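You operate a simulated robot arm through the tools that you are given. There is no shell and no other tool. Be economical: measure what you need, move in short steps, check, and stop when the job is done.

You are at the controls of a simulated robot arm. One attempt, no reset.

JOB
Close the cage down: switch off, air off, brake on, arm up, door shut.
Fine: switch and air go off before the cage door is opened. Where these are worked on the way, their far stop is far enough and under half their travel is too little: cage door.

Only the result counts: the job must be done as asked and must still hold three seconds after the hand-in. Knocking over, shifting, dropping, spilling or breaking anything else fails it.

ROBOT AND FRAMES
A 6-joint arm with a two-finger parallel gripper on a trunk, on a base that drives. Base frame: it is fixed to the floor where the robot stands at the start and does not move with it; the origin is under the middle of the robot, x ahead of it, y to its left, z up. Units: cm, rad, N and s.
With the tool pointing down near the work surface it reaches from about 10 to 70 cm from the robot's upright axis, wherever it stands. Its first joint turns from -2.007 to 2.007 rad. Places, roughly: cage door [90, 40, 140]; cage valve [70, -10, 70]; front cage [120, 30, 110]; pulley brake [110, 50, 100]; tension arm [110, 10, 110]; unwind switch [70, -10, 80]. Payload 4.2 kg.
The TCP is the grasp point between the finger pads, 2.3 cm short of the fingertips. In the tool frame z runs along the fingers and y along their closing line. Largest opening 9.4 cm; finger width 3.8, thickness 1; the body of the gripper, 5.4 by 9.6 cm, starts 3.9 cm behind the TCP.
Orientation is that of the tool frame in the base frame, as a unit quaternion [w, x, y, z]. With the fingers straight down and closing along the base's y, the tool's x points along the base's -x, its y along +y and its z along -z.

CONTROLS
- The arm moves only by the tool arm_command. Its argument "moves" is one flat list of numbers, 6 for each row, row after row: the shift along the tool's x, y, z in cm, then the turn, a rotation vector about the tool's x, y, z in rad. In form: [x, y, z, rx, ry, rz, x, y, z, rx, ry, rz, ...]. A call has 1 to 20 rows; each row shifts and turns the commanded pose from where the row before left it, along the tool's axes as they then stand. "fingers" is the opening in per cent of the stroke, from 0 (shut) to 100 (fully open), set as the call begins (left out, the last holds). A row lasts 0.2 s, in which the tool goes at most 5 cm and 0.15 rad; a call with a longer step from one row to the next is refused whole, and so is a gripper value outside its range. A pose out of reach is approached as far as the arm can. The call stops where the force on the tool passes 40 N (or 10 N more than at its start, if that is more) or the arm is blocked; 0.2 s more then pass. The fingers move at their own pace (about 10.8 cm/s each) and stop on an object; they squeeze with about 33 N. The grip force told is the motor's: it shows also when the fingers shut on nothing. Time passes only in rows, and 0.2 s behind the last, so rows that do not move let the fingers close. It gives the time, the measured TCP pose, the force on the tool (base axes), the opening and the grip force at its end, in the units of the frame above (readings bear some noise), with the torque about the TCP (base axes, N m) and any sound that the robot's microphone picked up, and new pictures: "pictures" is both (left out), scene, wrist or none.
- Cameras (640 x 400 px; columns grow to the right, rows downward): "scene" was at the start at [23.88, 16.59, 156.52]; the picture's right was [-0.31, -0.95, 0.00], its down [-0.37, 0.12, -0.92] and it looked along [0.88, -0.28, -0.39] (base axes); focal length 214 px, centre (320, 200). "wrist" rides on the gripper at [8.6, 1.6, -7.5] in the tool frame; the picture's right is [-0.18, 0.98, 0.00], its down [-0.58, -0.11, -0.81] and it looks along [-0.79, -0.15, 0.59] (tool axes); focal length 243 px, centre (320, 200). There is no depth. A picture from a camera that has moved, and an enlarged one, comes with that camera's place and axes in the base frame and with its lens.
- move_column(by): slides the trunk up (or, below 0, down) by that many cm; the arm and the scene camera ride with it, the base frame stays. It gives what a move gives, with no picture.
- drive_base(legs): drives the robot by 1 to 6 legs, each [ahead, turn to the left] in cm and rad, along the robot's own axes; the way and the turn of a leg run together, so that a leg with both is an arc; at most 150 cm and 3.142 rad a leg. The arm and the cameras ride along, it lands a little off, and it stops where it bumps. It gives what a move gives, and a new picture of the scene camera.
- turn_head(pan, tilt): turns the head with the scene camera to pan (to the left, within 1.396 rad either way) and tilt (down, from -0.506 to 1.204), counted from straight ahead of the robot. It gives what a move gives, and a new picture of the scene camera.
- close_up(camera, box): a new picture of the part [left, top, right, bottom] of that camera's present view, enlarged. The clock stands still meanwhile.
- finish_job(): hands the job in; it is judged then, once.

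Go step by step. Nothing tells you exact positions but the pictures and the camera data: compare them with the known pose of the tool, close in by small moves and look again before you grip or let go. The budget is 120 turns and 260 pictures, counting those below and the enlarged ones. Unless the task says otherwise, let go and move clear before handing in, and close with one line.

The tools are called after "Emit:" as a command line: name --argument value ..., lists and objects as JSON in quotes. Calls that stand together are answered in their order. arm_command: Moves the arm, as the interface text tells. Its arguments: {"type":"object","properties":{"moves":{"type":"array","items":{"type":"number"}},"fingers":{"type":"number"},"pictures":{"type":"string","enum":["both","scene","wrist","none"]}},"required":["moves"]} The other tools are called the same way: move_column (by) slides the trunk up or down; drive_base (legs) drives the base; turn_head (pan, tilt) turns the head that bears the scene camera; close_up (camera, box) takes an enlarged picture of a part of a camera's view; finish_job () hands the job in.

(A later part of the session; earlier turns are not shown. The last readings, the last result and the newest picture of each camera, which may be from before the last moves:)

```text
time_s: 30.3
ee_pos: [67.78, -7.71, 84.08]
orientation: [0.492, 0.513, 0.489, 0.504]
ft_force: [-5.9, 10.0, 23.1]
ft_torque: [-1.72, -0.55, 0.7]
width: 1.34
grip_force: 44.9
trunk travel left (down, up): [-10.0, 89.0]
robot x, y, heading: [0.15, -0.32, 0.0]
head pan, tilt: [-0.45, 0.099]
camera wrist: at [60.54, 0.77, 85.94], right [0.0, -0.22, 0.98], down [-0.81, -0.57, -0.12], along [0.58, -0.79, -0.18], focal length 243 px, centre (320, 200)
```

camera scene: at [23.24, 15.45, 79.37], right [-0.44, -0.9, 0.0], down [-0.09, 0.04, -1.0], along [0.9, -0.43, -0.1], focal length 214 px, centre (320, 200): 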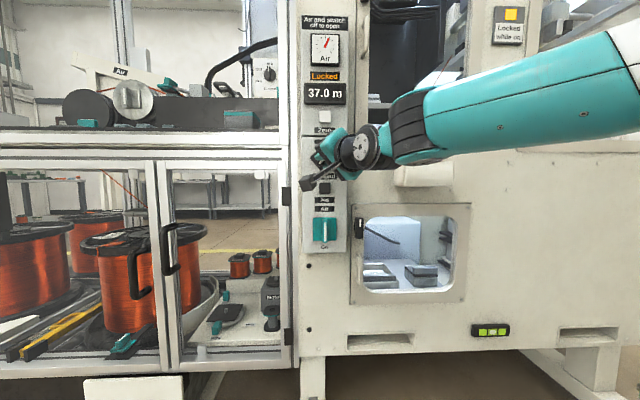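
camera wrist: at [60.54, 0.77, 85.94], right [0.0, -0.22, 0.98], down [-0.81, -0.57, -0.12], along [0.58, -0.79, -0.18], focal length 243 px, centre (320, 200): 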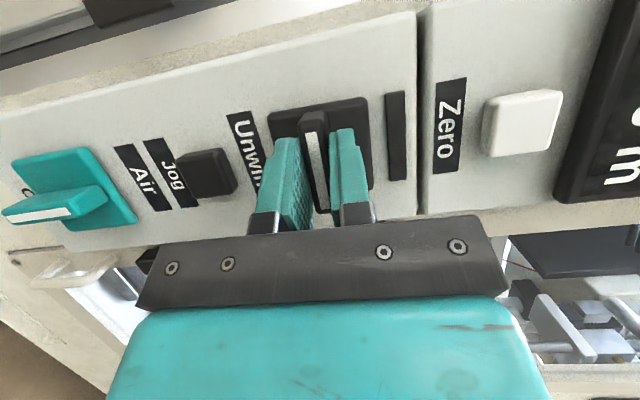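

The switch is at its stop, bar horizontal. I'll release, back off and turn the tool upright again for the valve.

Emit:
arm_command --moves '[0, 0, 0, 0, 0, 0, 0, 0, 0, 0, 0, 0, 0, 0, -1.5, 0, 0, 0, 0, 0, -1.5, 0, 0, 0, 0, 0, -1, 0, 0, 0, 0, 0, 0, 0, 0, -0.145, 0, 0, 0, 0, 0, -0.145, 0, 0, 0, 0, 0, -0.145, 0, 0, 0, 0, 0, -0.145, 0, 0, 0, 0, 0, -0.145, 0, 0, 0, 0, 0, -0.145, 0, 0, 0, 0, 0, -0.145, 0, 0, 0, 0, 0, -0.145, 0, 0, 0, 0, 0, -0.145, 0, 0, 0, 0, 0, -0.145, 0, 0, 0, 0, 0, -0.13, 0, 0, 0, 0, 0, 0]' --fingers 40 --pictures "both"

Emit:
close_up --camera "scene" --box '[280, 0, 380, 260]'

```text
time_s: 33.9
ee_pos: [64.45, -7.66, 83.82]
orientation: [0.703, 0.013, 0.711, 0.004]
ft_force: [-0.1, -0.9, -0.4]
ft_torque: [0.02, 0.02, 0.0]
width: 3.78
grip_force: 0.0
out of reach, approached as far as the arm can: row 5
trunk travel left (down, up): [-10.0, 89.0]
robot x, y, heading: [0.11, 0.22, -0.001]
head pan, tilt: [-0.45, 0.099]
camera scene: at [23.3, 15.41, 79.34], right [-0.44, -0.9, 0.0], down [-0.09, 0.04, -0.99], along [0.9, -0.43, -0.1], focal length 214 px, centre (320, 200)
camera wrist: at [57.13, -5.86, 75.27], right [0.01, 0.98, 0.21], down [-0.8, -0.11, 0.59], along [0.6, -0.17, 0.78], focal length 243 px, centre (320, 200)
```

scene: 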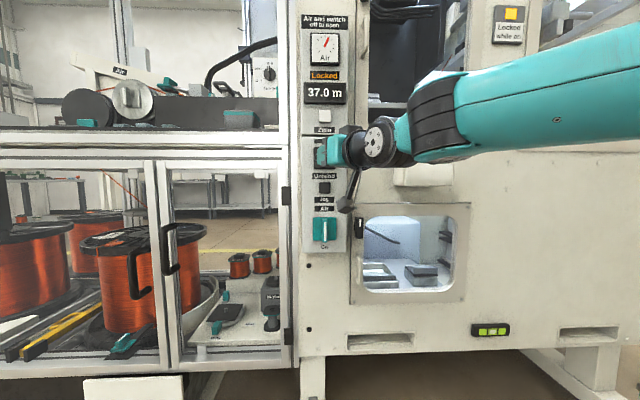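
wrist: 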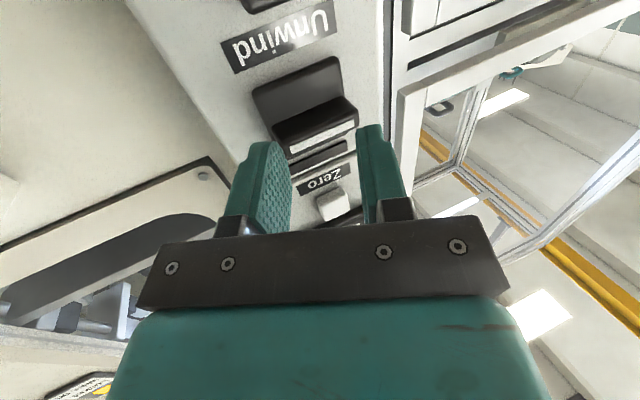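

```text
1.54 times, centred on (330, 130) of scene
camera zoom: at [23.3, 15.41, 79.34], right [-0.44, -0.9, 0.0], down [-0.09, 0.04, -0.99], along [0.9, -0.43, -0.1], focal length 330 px, centre (305, 308)
```

zoom: 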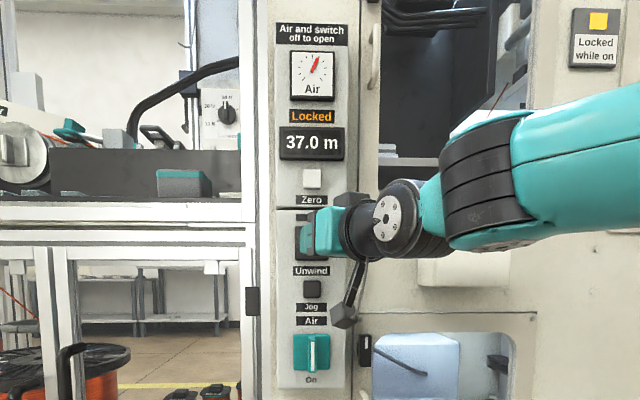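

The switch bar is now horizontal. I'll go down to the valve at z ≈ 67, first with the trunk and then with the arm.

Emit:
move_column --by -9

Emit:
arm_command --moves '[4, 0, 0, 0, 0, -0.015, 3.7, -0.1, 0, 0, 0, 0, 0, 0, 0, 0, 0, 0, 0, 0, 0, 0, 0, 0]' --fingers 45 --pictures "both"

Emit:
close_up --camera "wrist" --box '[160, 60, 480, 260]'

```text
time_s: 35.1
ee_pos: [64.48, -7.64, 74.82]
orientation: [0.703, 0.014, 0.711, 0.004]
ft_force: [0.1, 0.0, -0.5]
ft_torque: [0.01, 0.0, 0.01]
width: 3.79
grip_force: 0.1
trunk travel left (down, up): [-1.0, 98.0]
robot x, y, heading: [0.03, 0.32, -0.003]
head pan, tilt: [-0.45, 0.099]
```

```text
time_s: 36.1
ee_pos: [64.33, -7.56, 67.01]
orientation: [0.703, 0.008, 0.711, -0.001]
ft_force: [-0.2, -0.5, 0.3]
ft_torque: [0.02, 0.02, 0.0]
width: 4.25
grip_force: 0.1
trunk travel left (down, up): [-1.0, 98.0]
robot x, y, heading: [-0.08, -0.15, -0.008]
head pan, tilt: [-0.45, 0.099]
camera scene: at [23.3, 15.41, 70.34], right [-0.44, -0.9, 0.0], down [-0.09, 0.04, -0.99], along [0.9, -0.43, -0.1], focal length 214 px, centre (320, 200)
camera wrist: at [57.02, -5.89, 58.46], right [0.01, 0.98, 0.19], down [-0.8, -0.11, 0.59], along [0.6, -0.16, 0.78], focal length 243 px, centre (320, 200)
```

scene: 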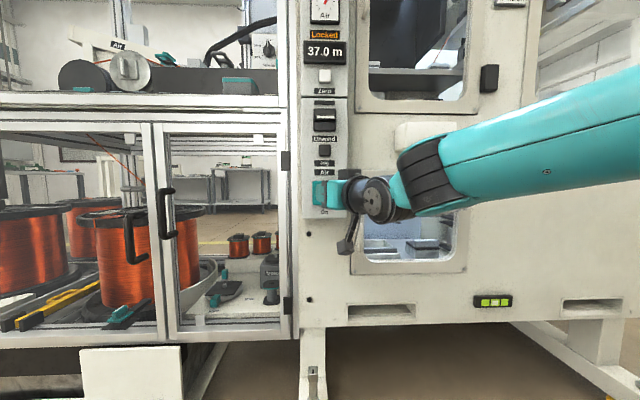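
wrist: 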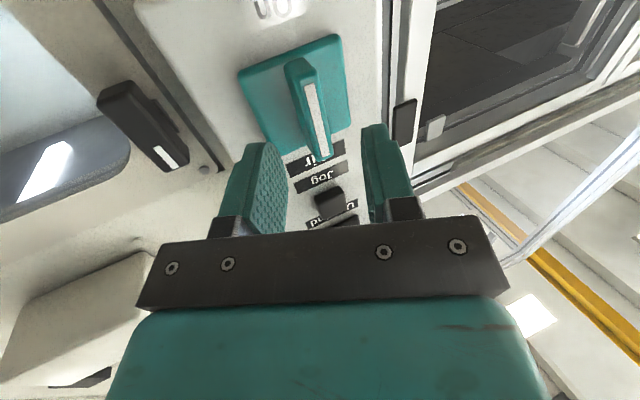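

```text
2.00 times, centred on (320, 160) of wrist
camera zoom: at [57.02, -5.89, 58.46], right [0.01, 0.98, 0.19], down [-0.8, -0.11, 0.59], along [0.6, -0.16, 0.78], focal length 485 px, centre (320, 280)
```

zoom: 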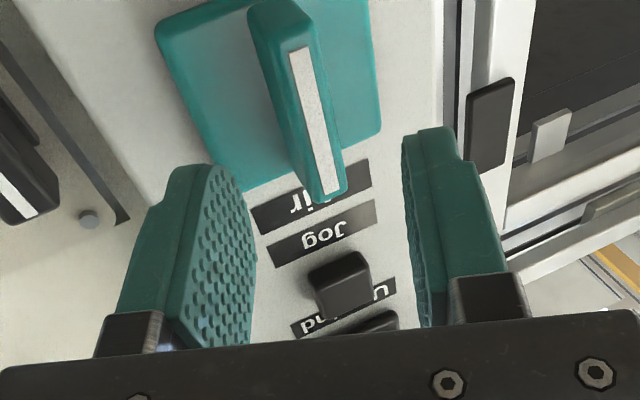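

The valve bar's axis is at about [68,-7.6,66.3]. I'll drop 0.7 cm, advance 3.4 cm and look.

Emit:
arm_command --moves '[0.7, 0, 0, 0, 0, -0.01, 0, 0, 1.4, 0, 0, 0, 0, 0, 1, 0, 0, 0, 0, 0, 0.7, 0, 0, 0, 0, 0, 0.3, 0, 0, 0]' --fingers 40 --pictures "none"

Emit:
close_up --camera "wrist" --box '[160, 60, 480, 260]'

```text
time_s: 37.3
ee_pos: [67.76, -7.68, 66.29]
orientation: [0.704, 0.005, 0.711, -0.004]
ft_force: [-0.4, -0.9, 0.0]
ft_torque: [0.0, -0.01, -0.01]
width: 3.76
grip_force: 0.0
trunk travel left (down, up): [-1.0, 98.0]
robot x, y, heading: [-0.31, 0.22, -0.0]
head pan, tilt: [-0.45, 0.099]
```

```text
2.00 times, centred on (320, 160) of wrist
camera zoom: at [60.43, -6.02, 57.75], right [0.01, 0.98, 0.18], down [-0.8, -0.1, 0.59], along [0.6, -0.16, 0.79], focal length 485 px, centre (320, 280)
```

zoom: 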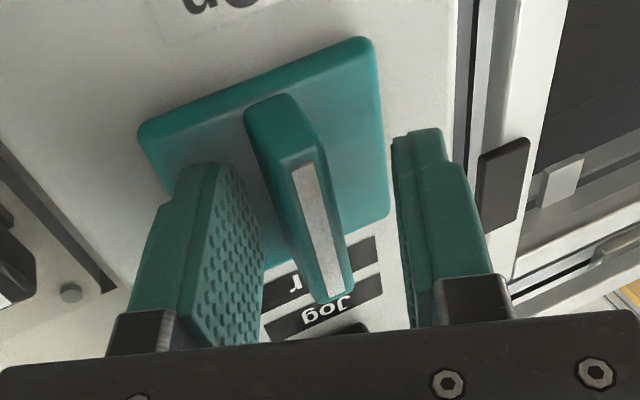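

The bar is well between the fingers. I'll close and try a small clockwise turn.

Emit:
arm_command --moves '[0, -0.2, 0, 0, 0, 0, 0, 0, 0, 0, 0, 0, 0, 0, 0, 0, 0, 0, 0, 0, 0, 0, 0, 0]' --fingers 0 --pictures "none"

Emit:
arm_command --moves '[0, 0, 0, 0, 0, 0.08, 0, 0, 0, 0, 0, 0.08, 0, 0, 0, 0, 0, 0.08]' --pictures "wrist"

```text
time_s: 38.3
ee_pos: [67.72, -8.0, 66.33]
orientation: [0.703, 0.007, 0.712, -0.007]
ft_force: [7.4, -25.4, -1.0]
ft_torque: [0.07, 0.09, -0.8]
width: 2.01
grip_force: 44.9
trunk travel left (down, up): [-1.0, 98.0]
robot x, y, heading: [-0.33, 0.2, -0.002]
head pan, tilt: [-0.45, 0.099]
```

```text
time_s: 39.1
ee_pos: [67.69, -8.08, 66.54]
orientation: [0.7, 0.091, 0.704, 0.077]
ft_force: [12.3, -24.1, 6.4]
ft_torque: [-2.45, -0.44, -1.13]
width: 2.83
grip_force: 45.2
trunk travel left (down, up): [-1.0, 98.0]
robot x, y, heading: [0.02, 0.07, 0.001]
head pan, tilt: [-0.45, 0.099]
camera wrist: at [60.47, -4.39, 58.51], right [0.02, 0.91, 0.41], down [-0.81, -0.23, 0.55], along [0.59, -0.34, 0.73], focal length 243 px, centre (320, 200)
```

wrist: 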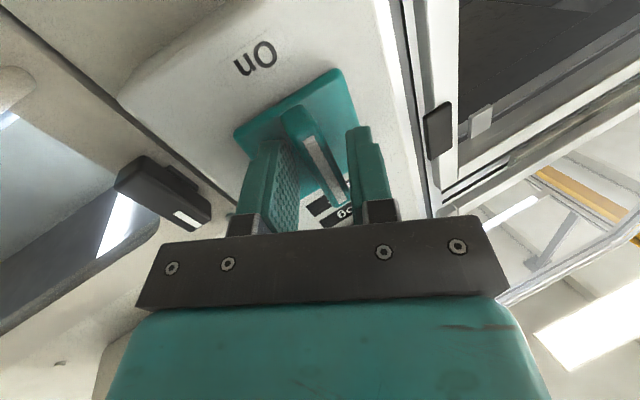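

It's stopped clockwise. I'll loosen, go back to vertical, regrip and turn anticlockwise.

Emit:
arm_command --moves '[0, 0, 0, 0, 0, 0, 0, 0, 0, 0, 0, 0, 0, 0, 0, 0, 0, -0.11, 0, 0, 0, 0, 0, -0.11, 0, 0, 0, 0, 0, 0]' --fingers 42 --pictures "none"

Emit:
arm_command --moves '[0, 0, 0, 0, 0, 0, 0, 0, 0, 0, 0, 0, 0, 0, 0, 0, 0, 0, 0, 0, 0, 0, 0, -0.08, 0, 0, 0, 0, 0, -0.08, 0, 0, 0, 0, 0, -0.08, 0, 0, 0, 0, 0, -0.08]' --fingers 0 --pictures "wrist"

```text
time_s: 40.3
ee_pos: [67.81, -7.88, 66.24]
orientation: [0.703, 0.011, 0.711, 0.003]
ft_force: [-0.5, -0.1, -0.1]
ft_torque: [-0.01, 0.01, 0.01]
width: 3.93
grip_force: 0.0
trunk travel left (down, up): [-1.0, 98.0]
robot x, y, heading: [0.15, -0.06, -0.005]
head pan, tilt: [-0.45, 0.099]
```

```text
time_s: 41.9
ee_pos: [67.86, -8.01, 66.39]
orientation: [0.695, -0.101, 0.703, -0.112]
ft_force: [-0.6, -23.0, 3.0]
ft_torque: [0.48, 1.0, -1.27]
width: 1.98
grip_force: 44.9
trunk travel left (down, up): [-1.0, 98.0]
robot x, y, heading: [-0.21, -0.18, 0.002]
head pan, tilt: [-0.45, 0.099]
camera wrist: at [60.44, -9.05, 57.72], right [0.01, 0.99, -0.12], down [-0.8, 0.08, 0.6], along [0.6, 0.08, 0.79], focal length 243 px, centre (320, 200)
```

wrist: 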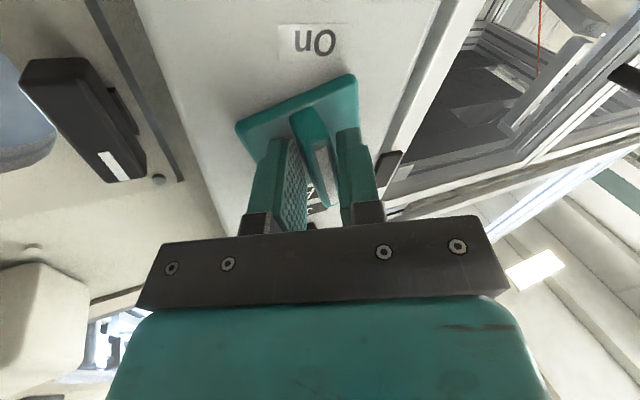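

It turns anticlockwise. Continuing.

Emit:
arm_command --moves '[0, -0.15, 0, 0, 0, -0.1, 0, 0, 0, 0, 0, -0.1, 0, 0, 0, 0, 0, -0.1, 0, 0, 0, 0, 0, -0.1, 0, 0, 0, 0, 0, -0.1, 0, 0, 0, 0, 0, -0.1, 0, 0, 0, 0, 0, 0]' --pictures "wrist"

```text
time_s: 43.5
ee_pos: [67.71, -8.02, 66.5]
orientation: [0.632, -0.305, 0.642, -0.31]
ft_force: [-4.5, -10.2, 6.4]
ft_torque: [-0.12, -0.38, -1.22]
width: 1.78
grip_force: 45.5
trunk travel left (down, up): [-1.0, 98.0]
robot x, y, heading: [-0.08, -0.05, -0.002]
head pan, tilt: [-0.45, 0.099]
camera wrist: at [60.34, -13.78, 59.94], right [0.0, 0.75, -0.66], down [-0.8, 0.4, 0.45], along [0.6, 0.52, 0.6], focal length 243 px, centre (320, 200)
```

wrist: 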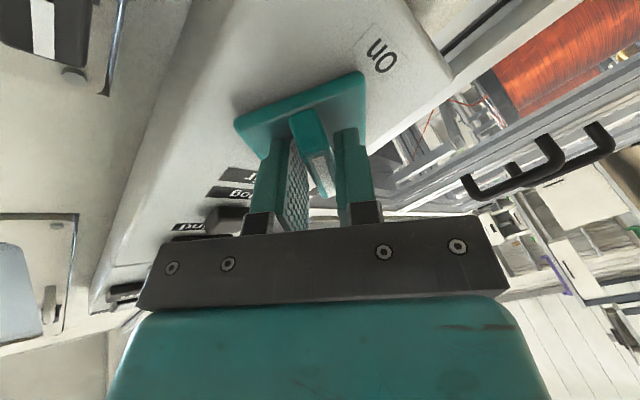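

It's at about 0.9 rad. I'll finish the quarter turn to the stop.

Emit:
arm_command --moves '[0, 0, 0, 0, 0, -0.1, 0, 0, 0, 0, 0, -0.1, 0, 0, 0, 0, 0, -0.1, 0, 0, 0, 0, 0, -0.1, 0, 0, 0, 0, 0, -0.1, 0, 0, 0, 0, 0, -0.1, 0, 0, 0, 0, 0, -0.1, 0, 0, 0, 0, 0, 0]' --pictures "both"

Emit:
close_up --camera "scene" --box '[280, 0, 400, 240]'

```text
time_s: 45.3
ee_pos: [67.78, -7.89, 66.55]
orientation: [-0.488, 0.507, -0.498, 0.506]
ft_force: [-3.1, -6.5, 10.9]
ft_torque: [1.67, -0.35, -0.33]
width: 1.33
grip_force: 45.1
trunk travel left (down, up): [-1.0, 98.0]
robot x, y, heading: [0.02, 0.03, -0.004]
head pan, tilt: [-0.45, 0.099]
camera scene: at [23.28, 15.33, 70.35], right [-0.44, -0.9, 0.0], down [-0.09, 0.04, -1.0], along [0.9, -0.43, -0.1], focal length 214 px, centre (320, 200)
camera wrist: at [60.42, -16.68, 65.16], right [-0.01, 0.16, -0.99], down [-0.8, 0.59, 0.1], along [0.6, 0.79, 0.12], focal length 243 px, centre (320, 200)
```

scene: 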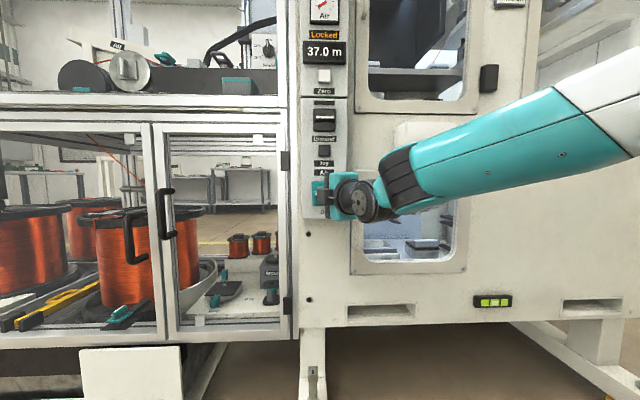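
wrist: 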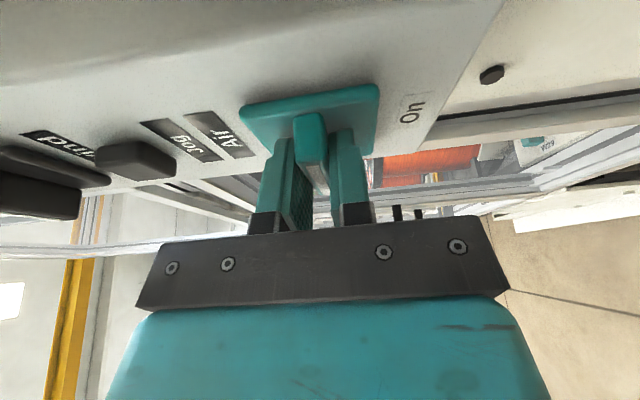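

```text
1.67 times, centred on (340, 120) of scene
camera zoom: at [23.28, 15.33, 70.35], right [-0.44, -0.9, 0.0], down [-0.09, 0.04, -1.0], along [0.9, -0.43, -0.1], focal length 358 px, centre (287, 333)
```

zoom: 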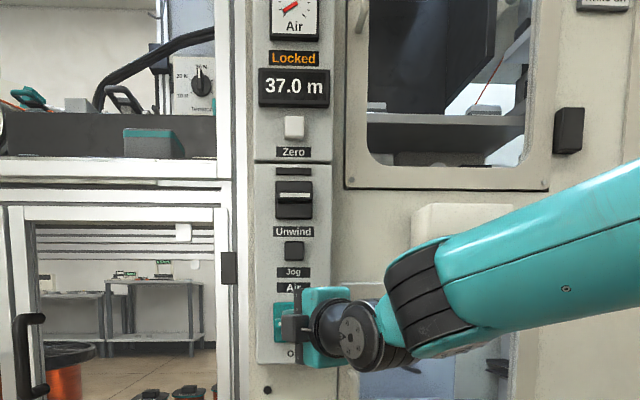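

The valve is at its stop and the gauge is falling. I'll release, back off, roll upright and raise the trunk.

Emit:
arm_command --moves '[0, 0, 0, 0, 0, 0, 0, 0, 0, 0, 0, 0, 0, 0, -1.5, 0, 0, 0, 0, 0, -1.5, 0, 0, 0, 0, 0, 0, 0, 0, 0.145, 0, 0, 0, 0, 0, 0.145, 0, 0, 0, 0, 0, 0.145, 0, 0, 0, 0, 0, 0.145, 0, 0, 0, 0, 0, 0.145, 0, 0, 0, 0, 0, 0.145, 0, 0, 0, 0, 0, 0.145, 0, 0, 0, 0, 0, 0.145, 0, 0, 0, 0, 0, 0.145, 0, 0, 0, 0, 0, 0.145, 0, 0, 0, 0, 0, 0.14, 0, 0, 0, 0, 0, 0]' --fingers 45 --pictures "none"

Emit:
move_column --by 40

Emit:
turn_head --pan -0.2 --tilt 0.1

Emit:
close_up --camera "scene" --box '[340, 80, 480, 330]'

```text
time_s: 48.7
ee_pos: [64.78, -7.86, 66.5]
orientation: [0.703, 0.001, 0.712, -0.006]
ft_force: [-19.1, 2.3, -5.8]
ft_torque: [-0.04, 0.2, -0.39]
width: 4.17
grip_force: 0.1
trunk travel left (down, up): [-1.0, 98.0]
robot x, y, heading: [-0.34, 0.16, -0.002]
head pan, tilt: [-0.45, 0.099]
```

```text
time_s: 52.6
ee_pos: [64.85, -7.97, 106.35]
orientation: [0.703, 0.001, 0.711, -0.007]
ft_force: [-0.2, -0.9, -0.4]
ft_torque: [0.03, 0.0, 0.02]
width: 4.21
grip_force: 0.0
trunk travel left (down, up): [-41.0, 58.0]
robot x, y, heading: [-0.11, 0.12, 0.001]
head pan, tilt: [-0.45, 0.099]
```

```text
time_s: 53.3
ee_pos: [64.72, -7.91, 106.36]
orientation: [0.703, 0.001, 0.711, -0.008]
ft_force: [-0.3, 0.0, 0.5]
ft_torque: [-0.04, 0.01, 0.0]
width: 4.23
grip_force: 0.1
trunk travel left (down, up): [-41.0, 58.0]
robot x, y, heading: [0.01, 0.15, -0.003]
head pan, tilt: [-0.201, 0.099]
camera scene: at [24.04, 17.51, 110.34], right [-0.2, -0.98, 0.0], down [-0.1, 0.02, -1.0], along [0.97, -0.2, -0.1], focal length 214 px, centre (320, 200)
```

scene: 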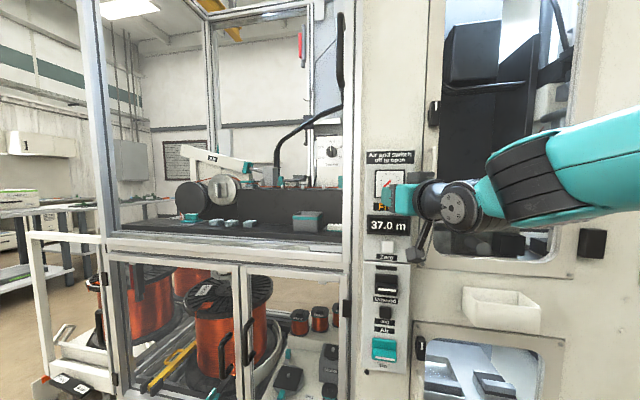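

```text
1.60 times, centred on (410, 205) of scene
camera zoom: at [24.04, 17.51, 110.34], right [-0.2, -0.98, 0.0], down [-0.1, 0.02, -1.0], along [0.97, -0.2, -0.1], focal length 343 px, centre (176, 192)
```

zoom: 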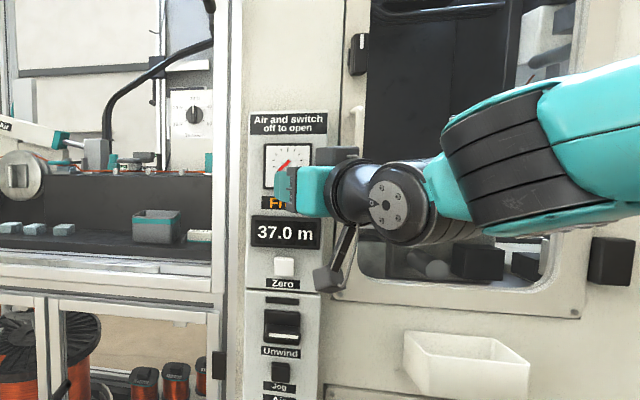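

The sign now reads "F…" (Free). I'll raise the trunk to look at the cage door and its handle.

Emit:
move_column --by 35

Emit:
turn_head --pan 0.1 --tilt 0.15

Emit:
close_up --camera "scene" --box '[360, 60, 560, 200]'

Emit:
close_up --camera "scene" --box '[200, 160, 460, 340]'

```text
time_s: 56.8
ee_pos: [64.72, -8.07, 141.42]
orientation: [0.703, 0.002, 0.711, -0.007]
ft_force: [-0.2, 0.7, 0.5]
ft_torque: [0.04, -0.01, 0.03]
width: 4.23
grip_force: 0.0
trunk travel left (down, up): [-76.0, 23.0]
robot x, y, heading: [0.1, -0.02, -0.002]
head pan, tilt: [-0.201, 0.099]
```

```text
time_s: 57.5
ee_pos: [64.82, -7.93, 141.43]
orientation: [0.703, 0.002, 0.711, -0.008]
ft_force: [-0.6, 0.3, 0.2]
ft_torque: [0.01, 0.0, 0.03]
width: 4.23
grip_force: 0.2
trunk travel left (down, up): [-76.0, 23.0]
robot x, y, heading: [-0.23, -0.13, 0.002]
head pan, tilt: [0.099, 0.15]
camera scene: at [24.25, 20.26, 144.87], right [0.1, -1.0, 0.0], down [-0.15, -0.01, -0.99], along [0.98, 0.1, -0.15], focal length 214 px, centre (320, 200)
```

scene: 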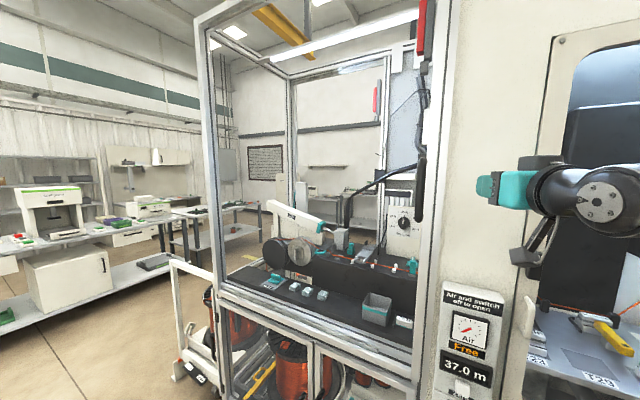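

```text
2.86 times, centred on (460, 130) of scene
camera zoom: at [24.25, 20.26, 144.87], right [0.1, -1.0, 0.0], down [-0.15, -0.01, -0.99], along [0.98, 0.1, -0.15], focal length 613 px, centre (-80, 400)
```

zoom: 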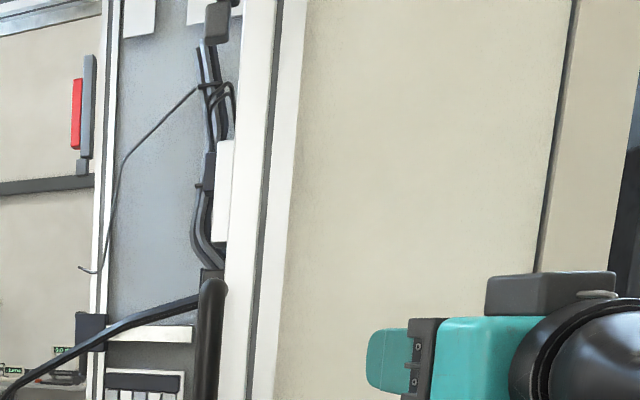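

```text
2.22 times, centred on (330, 250) of scene
camera zoom: at [24.25, 20.26, 144.87], right [0.1, -1.0, 0.0], down [-0.15, -0.01, -0.99], along [0.98, 0.1, -0.15], focal length 477 px, centre (298, 89)
```

zoom: 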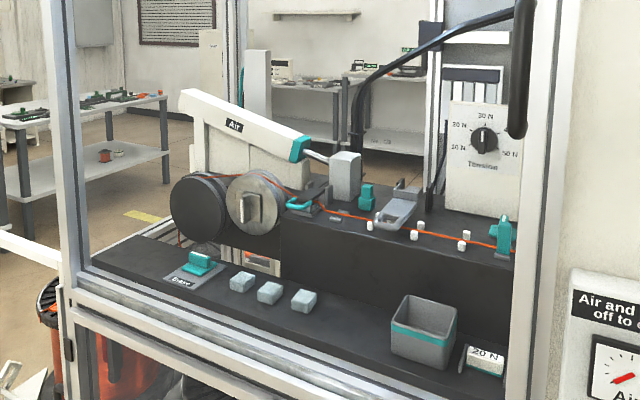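

The sign reads "Free". The machine front turns out to be rotated about 0.39 rad, with the door spanning roughly (73,2) to (102,72). I'll check the door's edges for hinges.

Emit:
turn_head --pan 0.25 --tilt -0.1

Emit:
close_up --camera "scene" --box '[200, 0, 360, 400]'

Emit:
close_up --camera "scene" --box '[400, 0, 560, 200]'

```text
time_s: 58.3
ee_pos: [64.88, -7.99, 141.43]
orientation: [0.704, 0.0, 0.711, -0.006]
ft_force: [-0.6, 0.0, 0.2]
ft_torque: [-0.03, -0.02, -0.01]
width: 4.24
grip_force: 0.0
trunk travel left (down, up): [-76.0, 23.0]
robot x, y, heading: [-0.12, -0.12, 0.002]
head pan, tilt: [0.25, -0.099]
camera scene: at [23.47, 21.5, 147.12], right [0.25, -0.97, 0.0], down [0.1, 0.02, -1.0], along [0.96, 0.24, 0.1], focal length 214 px, centre (320, 200)
```

scene: 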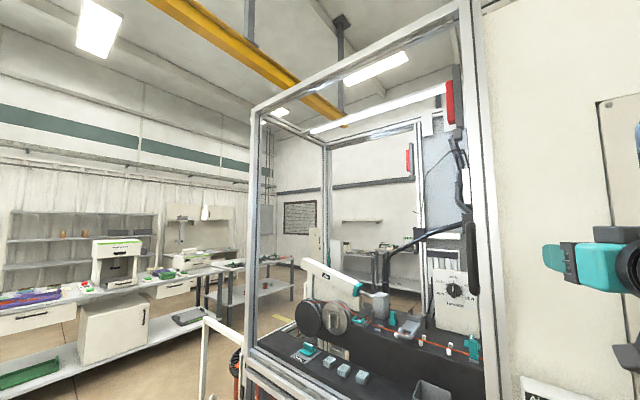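

```text
1.00 times, centred on (280, 200) of scene (not enlarged: the box is as wide or as high as the picture)
camera zoom: at [23.47, 21.5, 147.12], right [0.25, -0.97, 0.0], down [0.1, 0.02, -1.0], along [0.96, 0.24, 0.1], focal length 214 px, centre (360, 200)
```

zoom: 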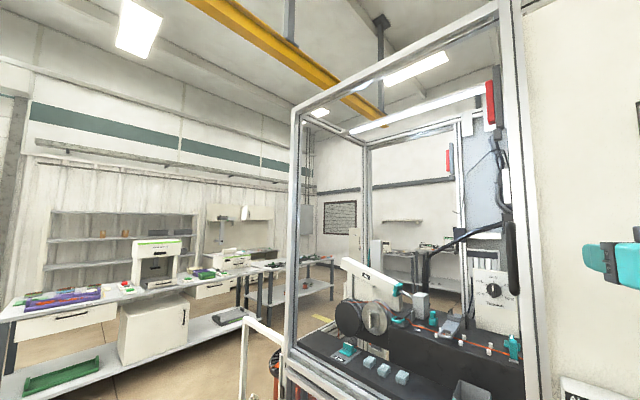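

```text
2.00 times, centred on (480, 100) of scene
camera zoom: at [23.47, 21.5, 147.12], right [0.25, -0.97, 0.0], down [0.1, 0.02, -1.0], along [0.96, 0.24, 0.1], focal length 429 px, centre (0, 400)
```

zoom: 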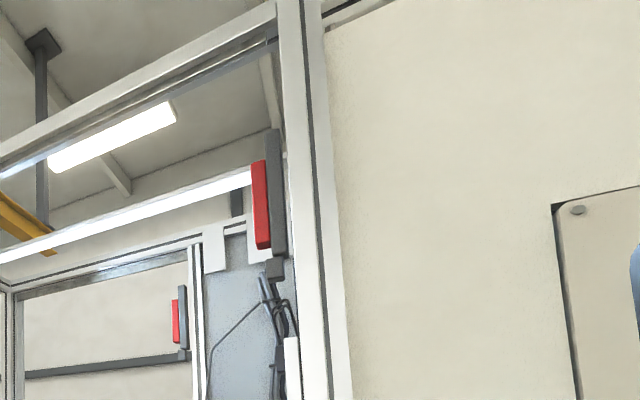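

I'll zoom tightly on the handle and the left post for details.

Emit:
close_up --camera "scene" --box '[440, 190, 520, 320]'

Emit:
close_up --camera "scene" --box '[230, 90, 310, 220]'

Emit:
close_up --camera "scene" --box '[230, 270, 310, 400]'

```text
3.08 times, centred on (480, 255) of scene
camera zoom: at [23.47, 21.5, 147.12], right [0.25, -0.97, 0.0], down [0.1, 0.02, -1.0], along [0.96, 0.24, 0.1], focal length 660 px, centre (-172, 31)
```

zoom: 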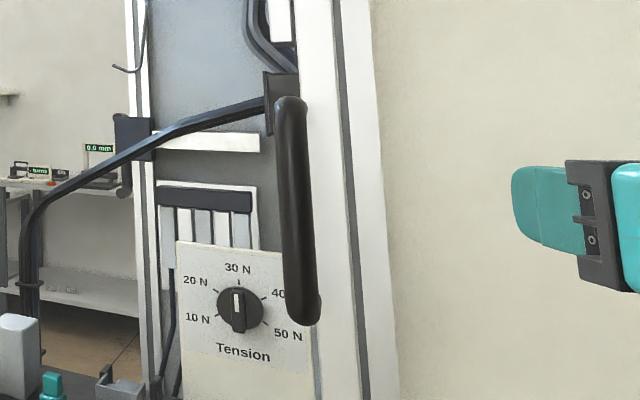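

```text
3.08 times, centred on (270, 155) of scene
camera zoom: at [23.47, 21.5, 147.12], right [0.25, -0.97, 0.0], down [0.1, 0.02, -1.0], along [0.96, 0.24, 0.1], focal length 660 px, centre (474, 338)
```

zoom: 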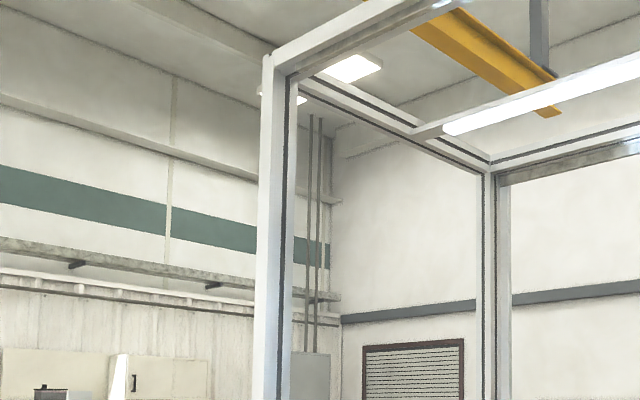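

```text
3.08 times, centred on (270, 335) of scene
camera zoom: at [23.47, 21.5, 147.12], right [0.25, -0.97, 0.0], down [0.1, 0.02, -1.0], along [0.96, 0.24, 0.1], focal length 660 px, centre (474, -215)
```

zoom: 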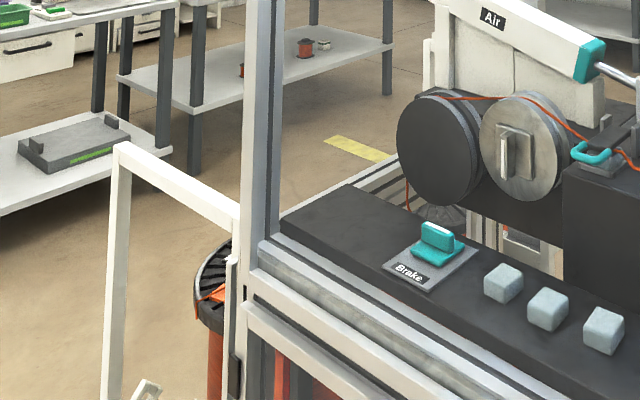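

The door is a tall clear leaf with a vertical bar handle at about (75.4, 1.7, 139.5), likely hinged at the left near (104,70). I'll drive so that I face the door squarely, with the handle just ahead.

Emit:
drive_base --legs '[[-10, 0], [0, 1.099], [42, 0], [0, -1.494]]'

Emit:
turn_head --pan -0.1 --tilt 0.2

```text
time_s: 68.0
ee_pos: [66.84, 7.55, 141.41]
orientation: [0.692, 0.123, 0.7, -0.128]
ft_force: [-1.4, 0.8, 0.4]
ft_torque: [0.05, -0.02, 0.01]
width: 4.26
grip_force: 0.0
trunk travel left (down, up): [-76.0, 23.0]
robot x, y, heading: [8.54, 37.18, -0.35]
head pan, tilt: [0.25, -0.099]
camera scene: at [37.96, 49.23, 147.13], right [-0.1, -1.0, 0.0], down [0.1, -0.01, -1.0], along [0.99, -0.1, 0.1], focal length 214 px, centre (320, 200)
```

scene: 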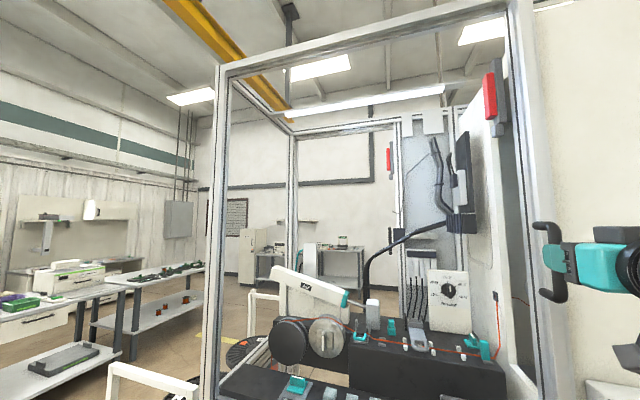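

```text
time_s: 68.8
ee_pos: [66.88, 7.58, 141.47]
orientation: [0.692, 0.123, 0.7, -0.128]
ft_force: [-0.3, -1.5, -0.3]
ft_torque: [-0.02, -0.01, 0.0]
width: 4.21
grip_force: 0.1
trunk travel left (down, up): [-76.0, 23.0]
robot x, y, heading: [8.52, 37.15, -0.351]
head pan, tilt: [-0.099, 0.201]
camera scene: at [37.7, 46.06, 144.41], right [-0.43, -0.9, 0.0], down [-0.18, 0.09, -0.98], along [0.88, -0.42, -0.2], focal length 214 px, centre (320, 200)
```

scene: 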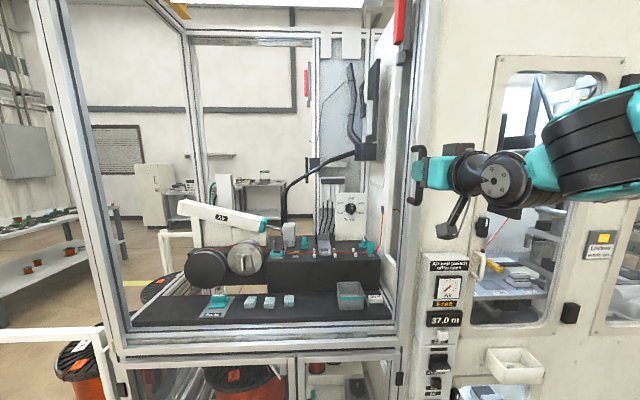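

Now I see the D-handle right beside the gripper. Enlarging it from both cameras.

Emit:
close_up --camera "scene" --box '[370, 120, 490, 230]'

Emit:
close_up --camera "wrist" --box '[0, 0, 640, 400]'

Emit:
close_up --camera "scene" --box '[20, 200, 280, 400]'

```text
3.64 times, centred on (430, 175) of scene
camera zoom: at [37.7, 46.06, 144.41], right [-0.43, -0.9, 0.0], down [-0.18, 0.09, -0.98], along [0.88, -0.42, -0.2], focal length 780 px, centre (-80, 291)
```

zoom: 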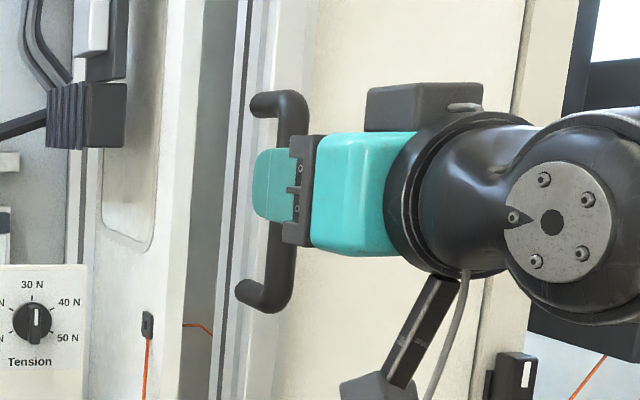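

```text
1.00 times, centred on (320, 200) of wrist (not enlarged: the box is as wide or as high as the picture)
camera zoom: at [60.47, 11.51, 132.81], right [0.35, 0.92, 0.18], down [-0.79, 0.18, 0.59], along [0.51, -0.34, 0.79], focal length 243 px, centre (320, 200)
```

zoom: 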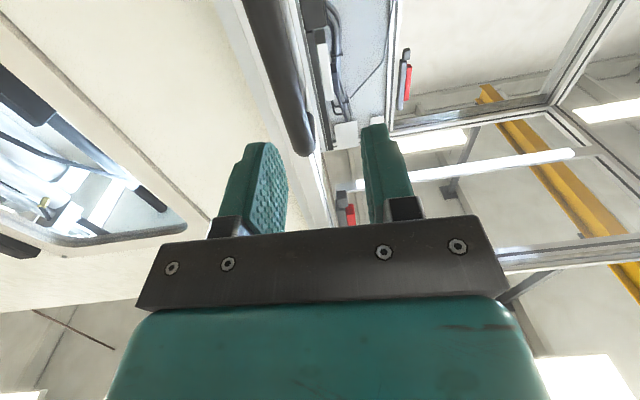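

```text
2.00 times, centred on (150, 300) of scene
camera zoom: at [37.7, 46.06, 144.41], right [-0.43, -0.9, 0.0], down [-0.18, 0.09, -0.98], along [0.88, -0.42, -0.2], focal length 429 px, centre (660, 0)
```

zoom: 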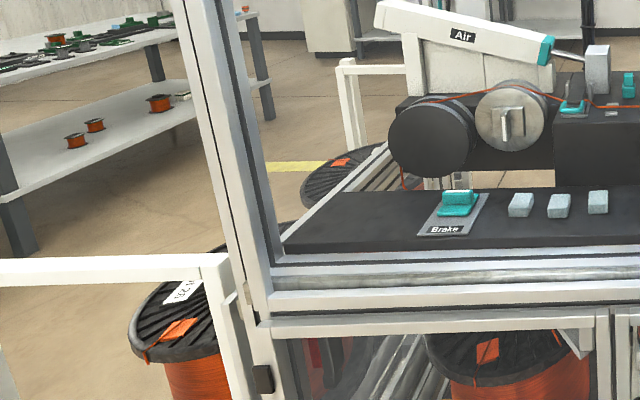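

The handle bar is vertical at about (74.0, 2.2), z 133–146.5, standing about 6 cm off the leaf. I'll align sideways and open the fingers, then look.

Emit:
arm_command --moves '[1.9, -2.5, 0, 0.03, 0, 0, 0, 0, 0, 0, 0, 0, 0, 0, 0, 0, 0, 0]' --fingers 65 --pictures "none"

Emit:
drive_base --legs '[[4, 0]]'

Emit:
close_up --camera "wrist" --box '[0, 0, 640, 400]'

```text
time_s: 69.6
ee_pos: [65.97, 5.24, 139.68]
orientation: [0.69, 0.134, 0.698, -0.139]
ft_force: [-0.3, 0.8, 0.8]
ft_torque: [0.02, -0.03, -0.02]
width: 6.11
grip_force: 0.0
trunk travel left (down, up): [-76.0, 23.0]
robot x, y, heading: [8.57, 36.97, -0.348]
head pan, tilt: [-0.099, 0.201]
```

```text
time_s: 70.5
ee_pos: [69.73, 3.83, 139.61]
orientation: [0.689, 0.134, 0.698, -0.139]
ft_force: [0.3, 0.0, -0.8]
ft_torque: [-0.01, 0.02, -0.03]
width: 6.08
grip_force: 0.1
trunk travel left (down, up): [-76.0, 23.0]
robot x, y, heading: [12.44, 35.73, -0.346]
head pan, tilt: [-0.099, 0.201]
camera scene: at [41.47, 44.7, 144.4], right [-0.43, -0.9, 0.0], down [-0.18, 0.09, -0.98], along [0.88, -0.42, -0.2], focal length 214 px, centre (320, 200)
```

scene: 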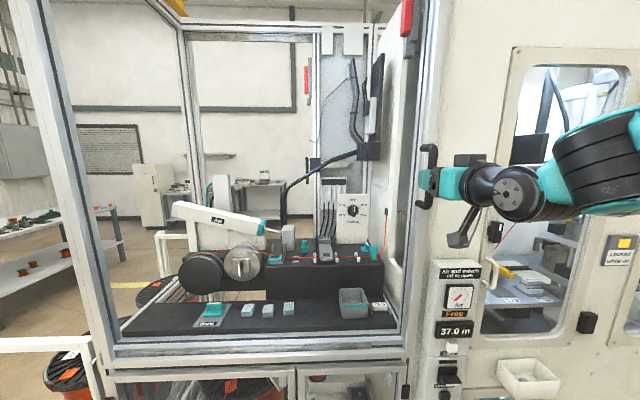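

```text
1.00 times, centred on (320, 200) of wrist (not enlarged: the box is as wide or as high as the picture)
camera zoom: at [63.45, 8.03, 131.06], right [0.37, 0.91, 0.18], down [-0.78, 0.21, 0.59], along [0.5, -0.36, 0.79], focal length 243 px, centre (320, 200)
```

zoom: 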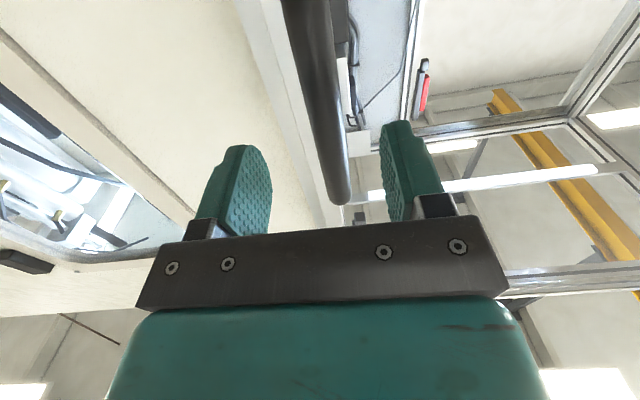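

The bar is straight ahead, about 4.2 cm in. Advancing and closing.

Emit:
arm_command --moves '[0, 0.25, 1.5, 0, 0, 0, 0, 0, 1.5, 0, 0, 0, 0, 0, 1.2, 0, 0, 0, 0, 0, 0, 0, 0, 0]' --pictures "none"

Emit:
close_up --camera "wrist" --box '[160, 60, 480, 260]'

Emit:
close_up --camera "scene" --box '[380, 120, 500, 230]'

```text
time_s: 71.5
ee_pos: [73.77, 2.5, 139.66]
orientation: [0.69, 0.133, 0.698, -0.138]
ft_force: [0.7, 0.7, -0.3]
ft_torque: [-0.01, 0.02, -0.01]
width: 6.1
grip_force: 0.0
trunk travel left (down, up): [-76.0, 23.0]
robot x, y, heading: [12.19, 35.9, -0.352]
head pan, tilt: [-0.099, 0.201]
```

```text
2.00 times, centred on (320, 160) of wrist
camera zoom: at [67.53, 6.68, 131.06], right [0.37, 0.91, 0.18], down [-0.78, 0.21, 0.59], along [0.5, -0.36, 0.79], focal length 485 px, centre (320, 280)
```

zoom: 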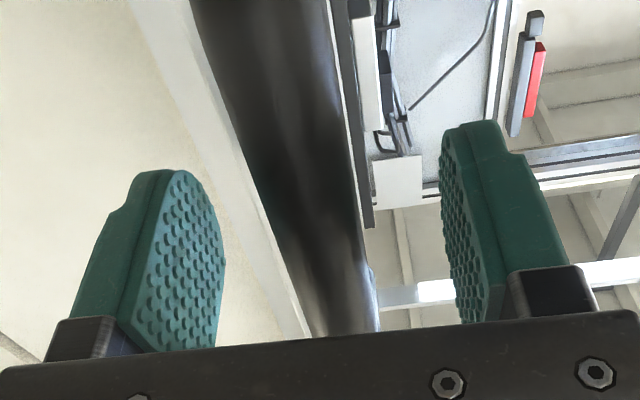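

```text
3.64 times, centred on (440, 175) of scene
camera zoom: at [41.47, 44.7, 144.4], right [-0.43, -0.9, 0.0], down [-0.18, 0.09, -0.98], along [0.88, -0.42, -0.2], focal length 780 px, centre (-116, 291)
```

zoom: 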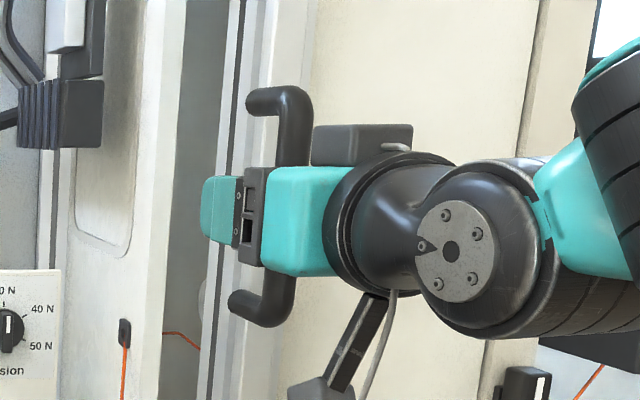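

The bar is between the fingers. Closing on it.

Emit:
arm_command --moves '[0, 0, 0, 0, 0, 0, 0, 0, 0, 0, 0, 0, 0, 0, 0, 0, 0, 0, 0, 0, 0, 0, 0, 0]' --fingers 0 --pictures "wrist"

```text
time_s: 72.5
ee_pos: [73.76, 2.65, 139.58]
orientation: [0.69, 0.133, 0.698, -0.136]
ft_force: [4.9, 11.6, -0.9]
ft_torque: [1.66, -0.66, -0.03]
width: 1.76
grip_force: 45.3
trunk travel left (down, up): [-76.0, 23.0]
robot x, y, heading: [12.23, 35.73, -0.344]
head pan, tilt: [-0.099, 0.201]
camera wrist: at [67.59, 6.85, 131.06], right [0.37, 0.91, 0.18], down [-0.78, 0.2, 0.59], along [0.5, -0.36, 0.79], focal length 243 px, centre (320, 200)
```

wrist: 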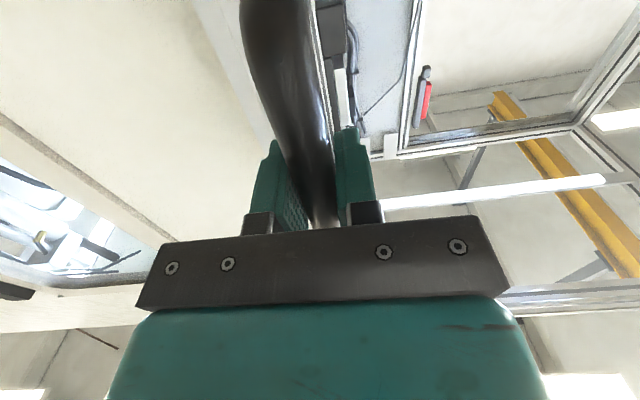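

Gripped at 1.8 cm. I'll test with a gentle pull.

Emit:
arm_command --moves '[0, 0, -0.5, 0, 0, 0, 0, 0, -0.5, 0, 0, 0, 0, 0, -0.5, 0, 0, 0, 0, 0, -0.5, 0, 0, 0, 0, 0, -0.5, 0, 0, 0, 0, 0, -0.5, 0, 0, 0, 0, 0, 0, 0, 0, 0]' --pictures "both"

```text
time_s: 73.3
ee_pos: [72.79, 3.1, 139.49]
orientation: [0.689, 0.134, 0.699, -0.135]
ft_force: [21.5, -4.8, -1.8]
ft_torque: [1.38, -0.53, -0.03]
width: 1.78
grip_force: 45.1
trunk travel left (down, up): [-76.0, 23.0]
robot x, y, heading: [12.23, 35.52, -0.347]
head pan, tilt: [-0.099, 0.201]
stopped in row 4: the force on the tool passed its limit at 47 N (the readings are from after the stop); the commanded pose is now the measured one
camera scene: at [41.66, 44.67, 144.36], right [-0.43, -0.9, 0.0], down [-0.18, 0.09, -0.98], along [0.88, -0.42, -0.2], focal length 214 px, centre (320, 200)
camera wrist: at [66.5, 7.32, 130.94], right [0.37, 0.91, 0.18], down [-0.78, 0.2, 0.59], along [0.5, -0.36, 0.79], focal length 243 px, centre (320, 200)
```

scene: 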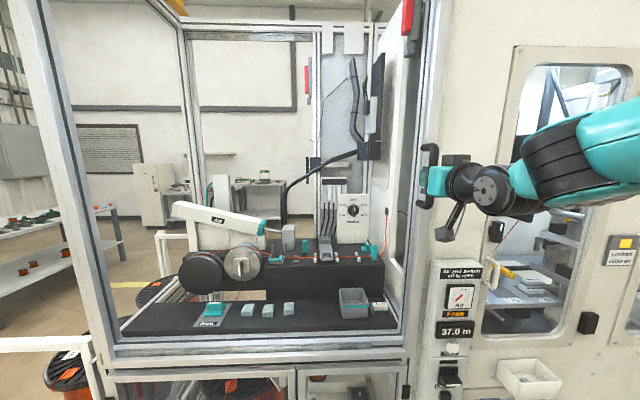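
wrist: 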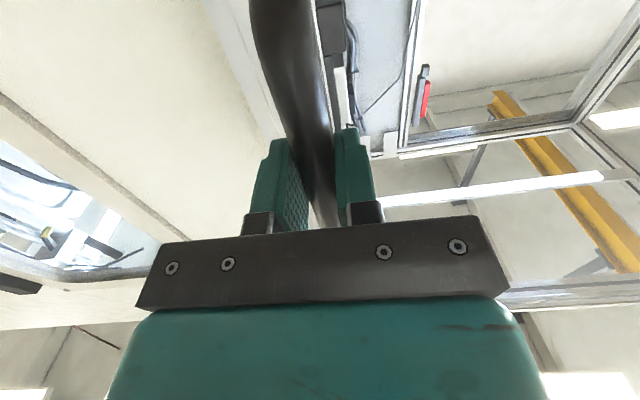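

It yielded about 1 cm, then the load spiked. I'll pull more slowly to see whether it's inertia or a stop.

Emit:
arm_command --moves '[0, 0, -0.15, 0, 0, 0, 0, 0, -0.15, 0, 0, 0, 0, 0, -0.15, 0, 0, 0, 0, 0, -0.15, 0, 0, 0, 0, 0, -0.15, 0, 0, 0, 0, 0, -0.15, 0, 0, 0, 0, 0, -0.15, 0, 0, 0, 0, 0, -0.15, 0, 0, 0, 0, 0, -0.15, 0, 0, 0, 0, 0, -0.15, 0, 0, 0]' --pictures "none"

Emit:
close_up --camera "scene" --box '[360, 220, 460, 380]'

```text
time_s: 75.5
ee_pos: [71.37, 3.71, 139.51]
orientation: [0.689, 0.133, 0.699, -0.138]
ft_force: [31.1, -0.4, -2.3]
ft_torque: [1.56, -0.58, 0.18]
width: 1.82
grip_force: 44.9
trunk travel left (down, up): [-76.0, 23.0]
robot x, y, heading: [12.46, 35.68, -0.35]
head pan, tilt: [-0.099, 0.201]
```

```text
2.50 times, centred on (410, 300) of scene
camera zoom: at [41.73, 44.71, 144.35], right [-0.43, -0.9, 0.0], down [-0.18, 0.09, -0.98], along [0.88, -0.42, -0.2], focal length 536 px, centre (95, -50)
```

zoom: 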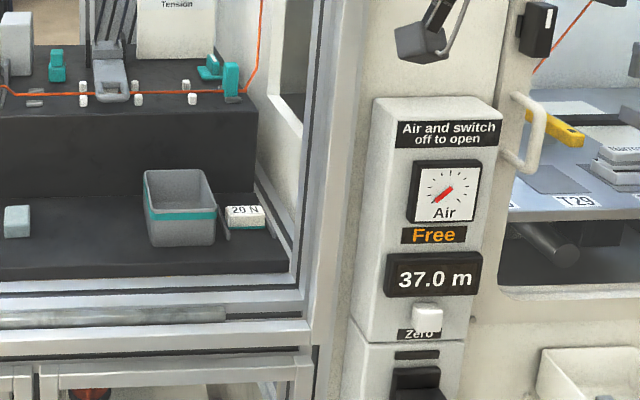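

It's yielding at about 30 N. I'll check whether the leaf moves or the grip slides.

Emit:
arm_command --moves '[0, 0, -0.2, 0, 0, 0, 0, 0, -0.2, 0, 0, 0, 0, 0, -0.2, 0, 0, 0, 0, 0, -0.2, 0, 0, 0, 0, 0, -0.2, 0, 0, 0, 0, 0, -0.2, 0, 0, 0, 0, 0, -0.2, 0, 0, 0, 0, 0, -0.2, 0, 0, 0, 0, 0, -0.2, 0, 0, 0, 0, 0, -0.2, 0, 0, 0]' --pictures "wrist"

Emit:
close_up --camera "scene" --box '[380, 120, 500, 230]'

Emit:
close_up --camera "scene" --box '[360, 220, 460, 380]'

```text
time_s: 77.7
ee_pos: [69.26, 4.46, 139.61]
orientation: [0.69, 0.133, 0.698, -0.137]
ft_force: [-0.7, 0.1, 0.5]
ft_torque: [-0.01, -0.01, 0.03]
width: 0.01
grip_force: 42.6
trunk travel left (down, up): [-76.0, 23.0]
robot x, y, heading: [12.13, 35.76, -0.347]
head pan, tilt: [-0.099, 0.201]
camera wrist: at [63.0, 8.66, 131.07], right [0.37, 0.91, 0.18], down [-0.78, 0.2, 0.59], along [0.5, -0.36, 0.79], focal length 243 px, centre (320, 200)
```

wrist: 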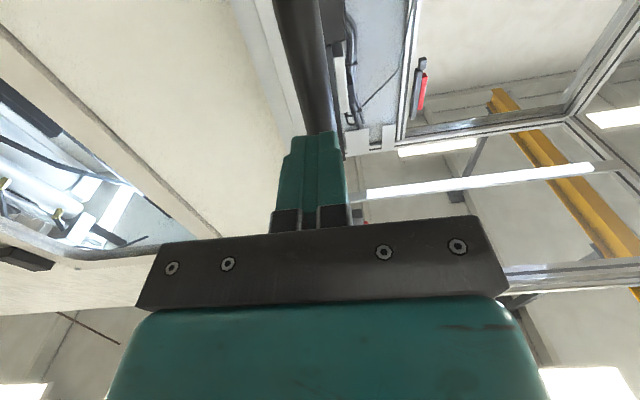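

```text
3.64 times, centred on (440, 175) of scene
camera zoom: at [41.5, 44.73, 144.4], right [-0.43, -0.9, 0.0], down [-0.18, 0.09, -0.98], along [0.88, -0.42, -0.2], focal length 780 px, centre (-116, 291)
```

zoom: 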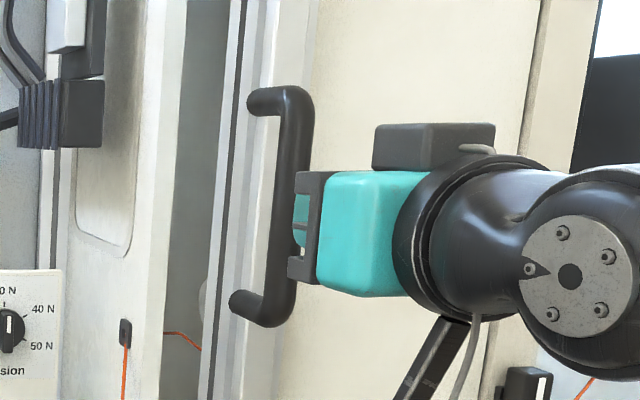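

```text
2.50 times, centred on (410, 300) of scene
camera zoom: at [41.5, 44.73, 144.4], right [-0.43, -0.9, 0.0], down [-0.18, 0.09, -0.98], along [0.88, -0.42, -0.2], focal length 536 px, centre (95, -50)
```

zoom: 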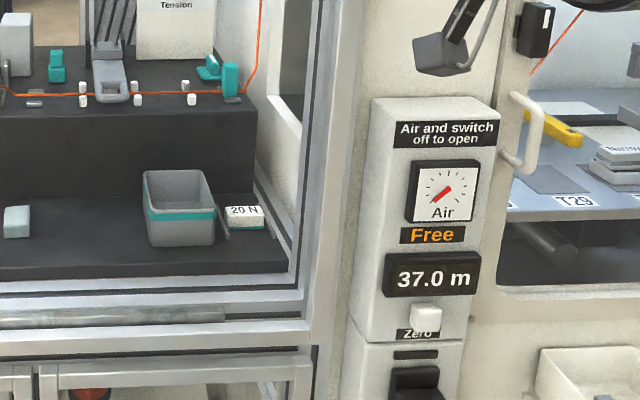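

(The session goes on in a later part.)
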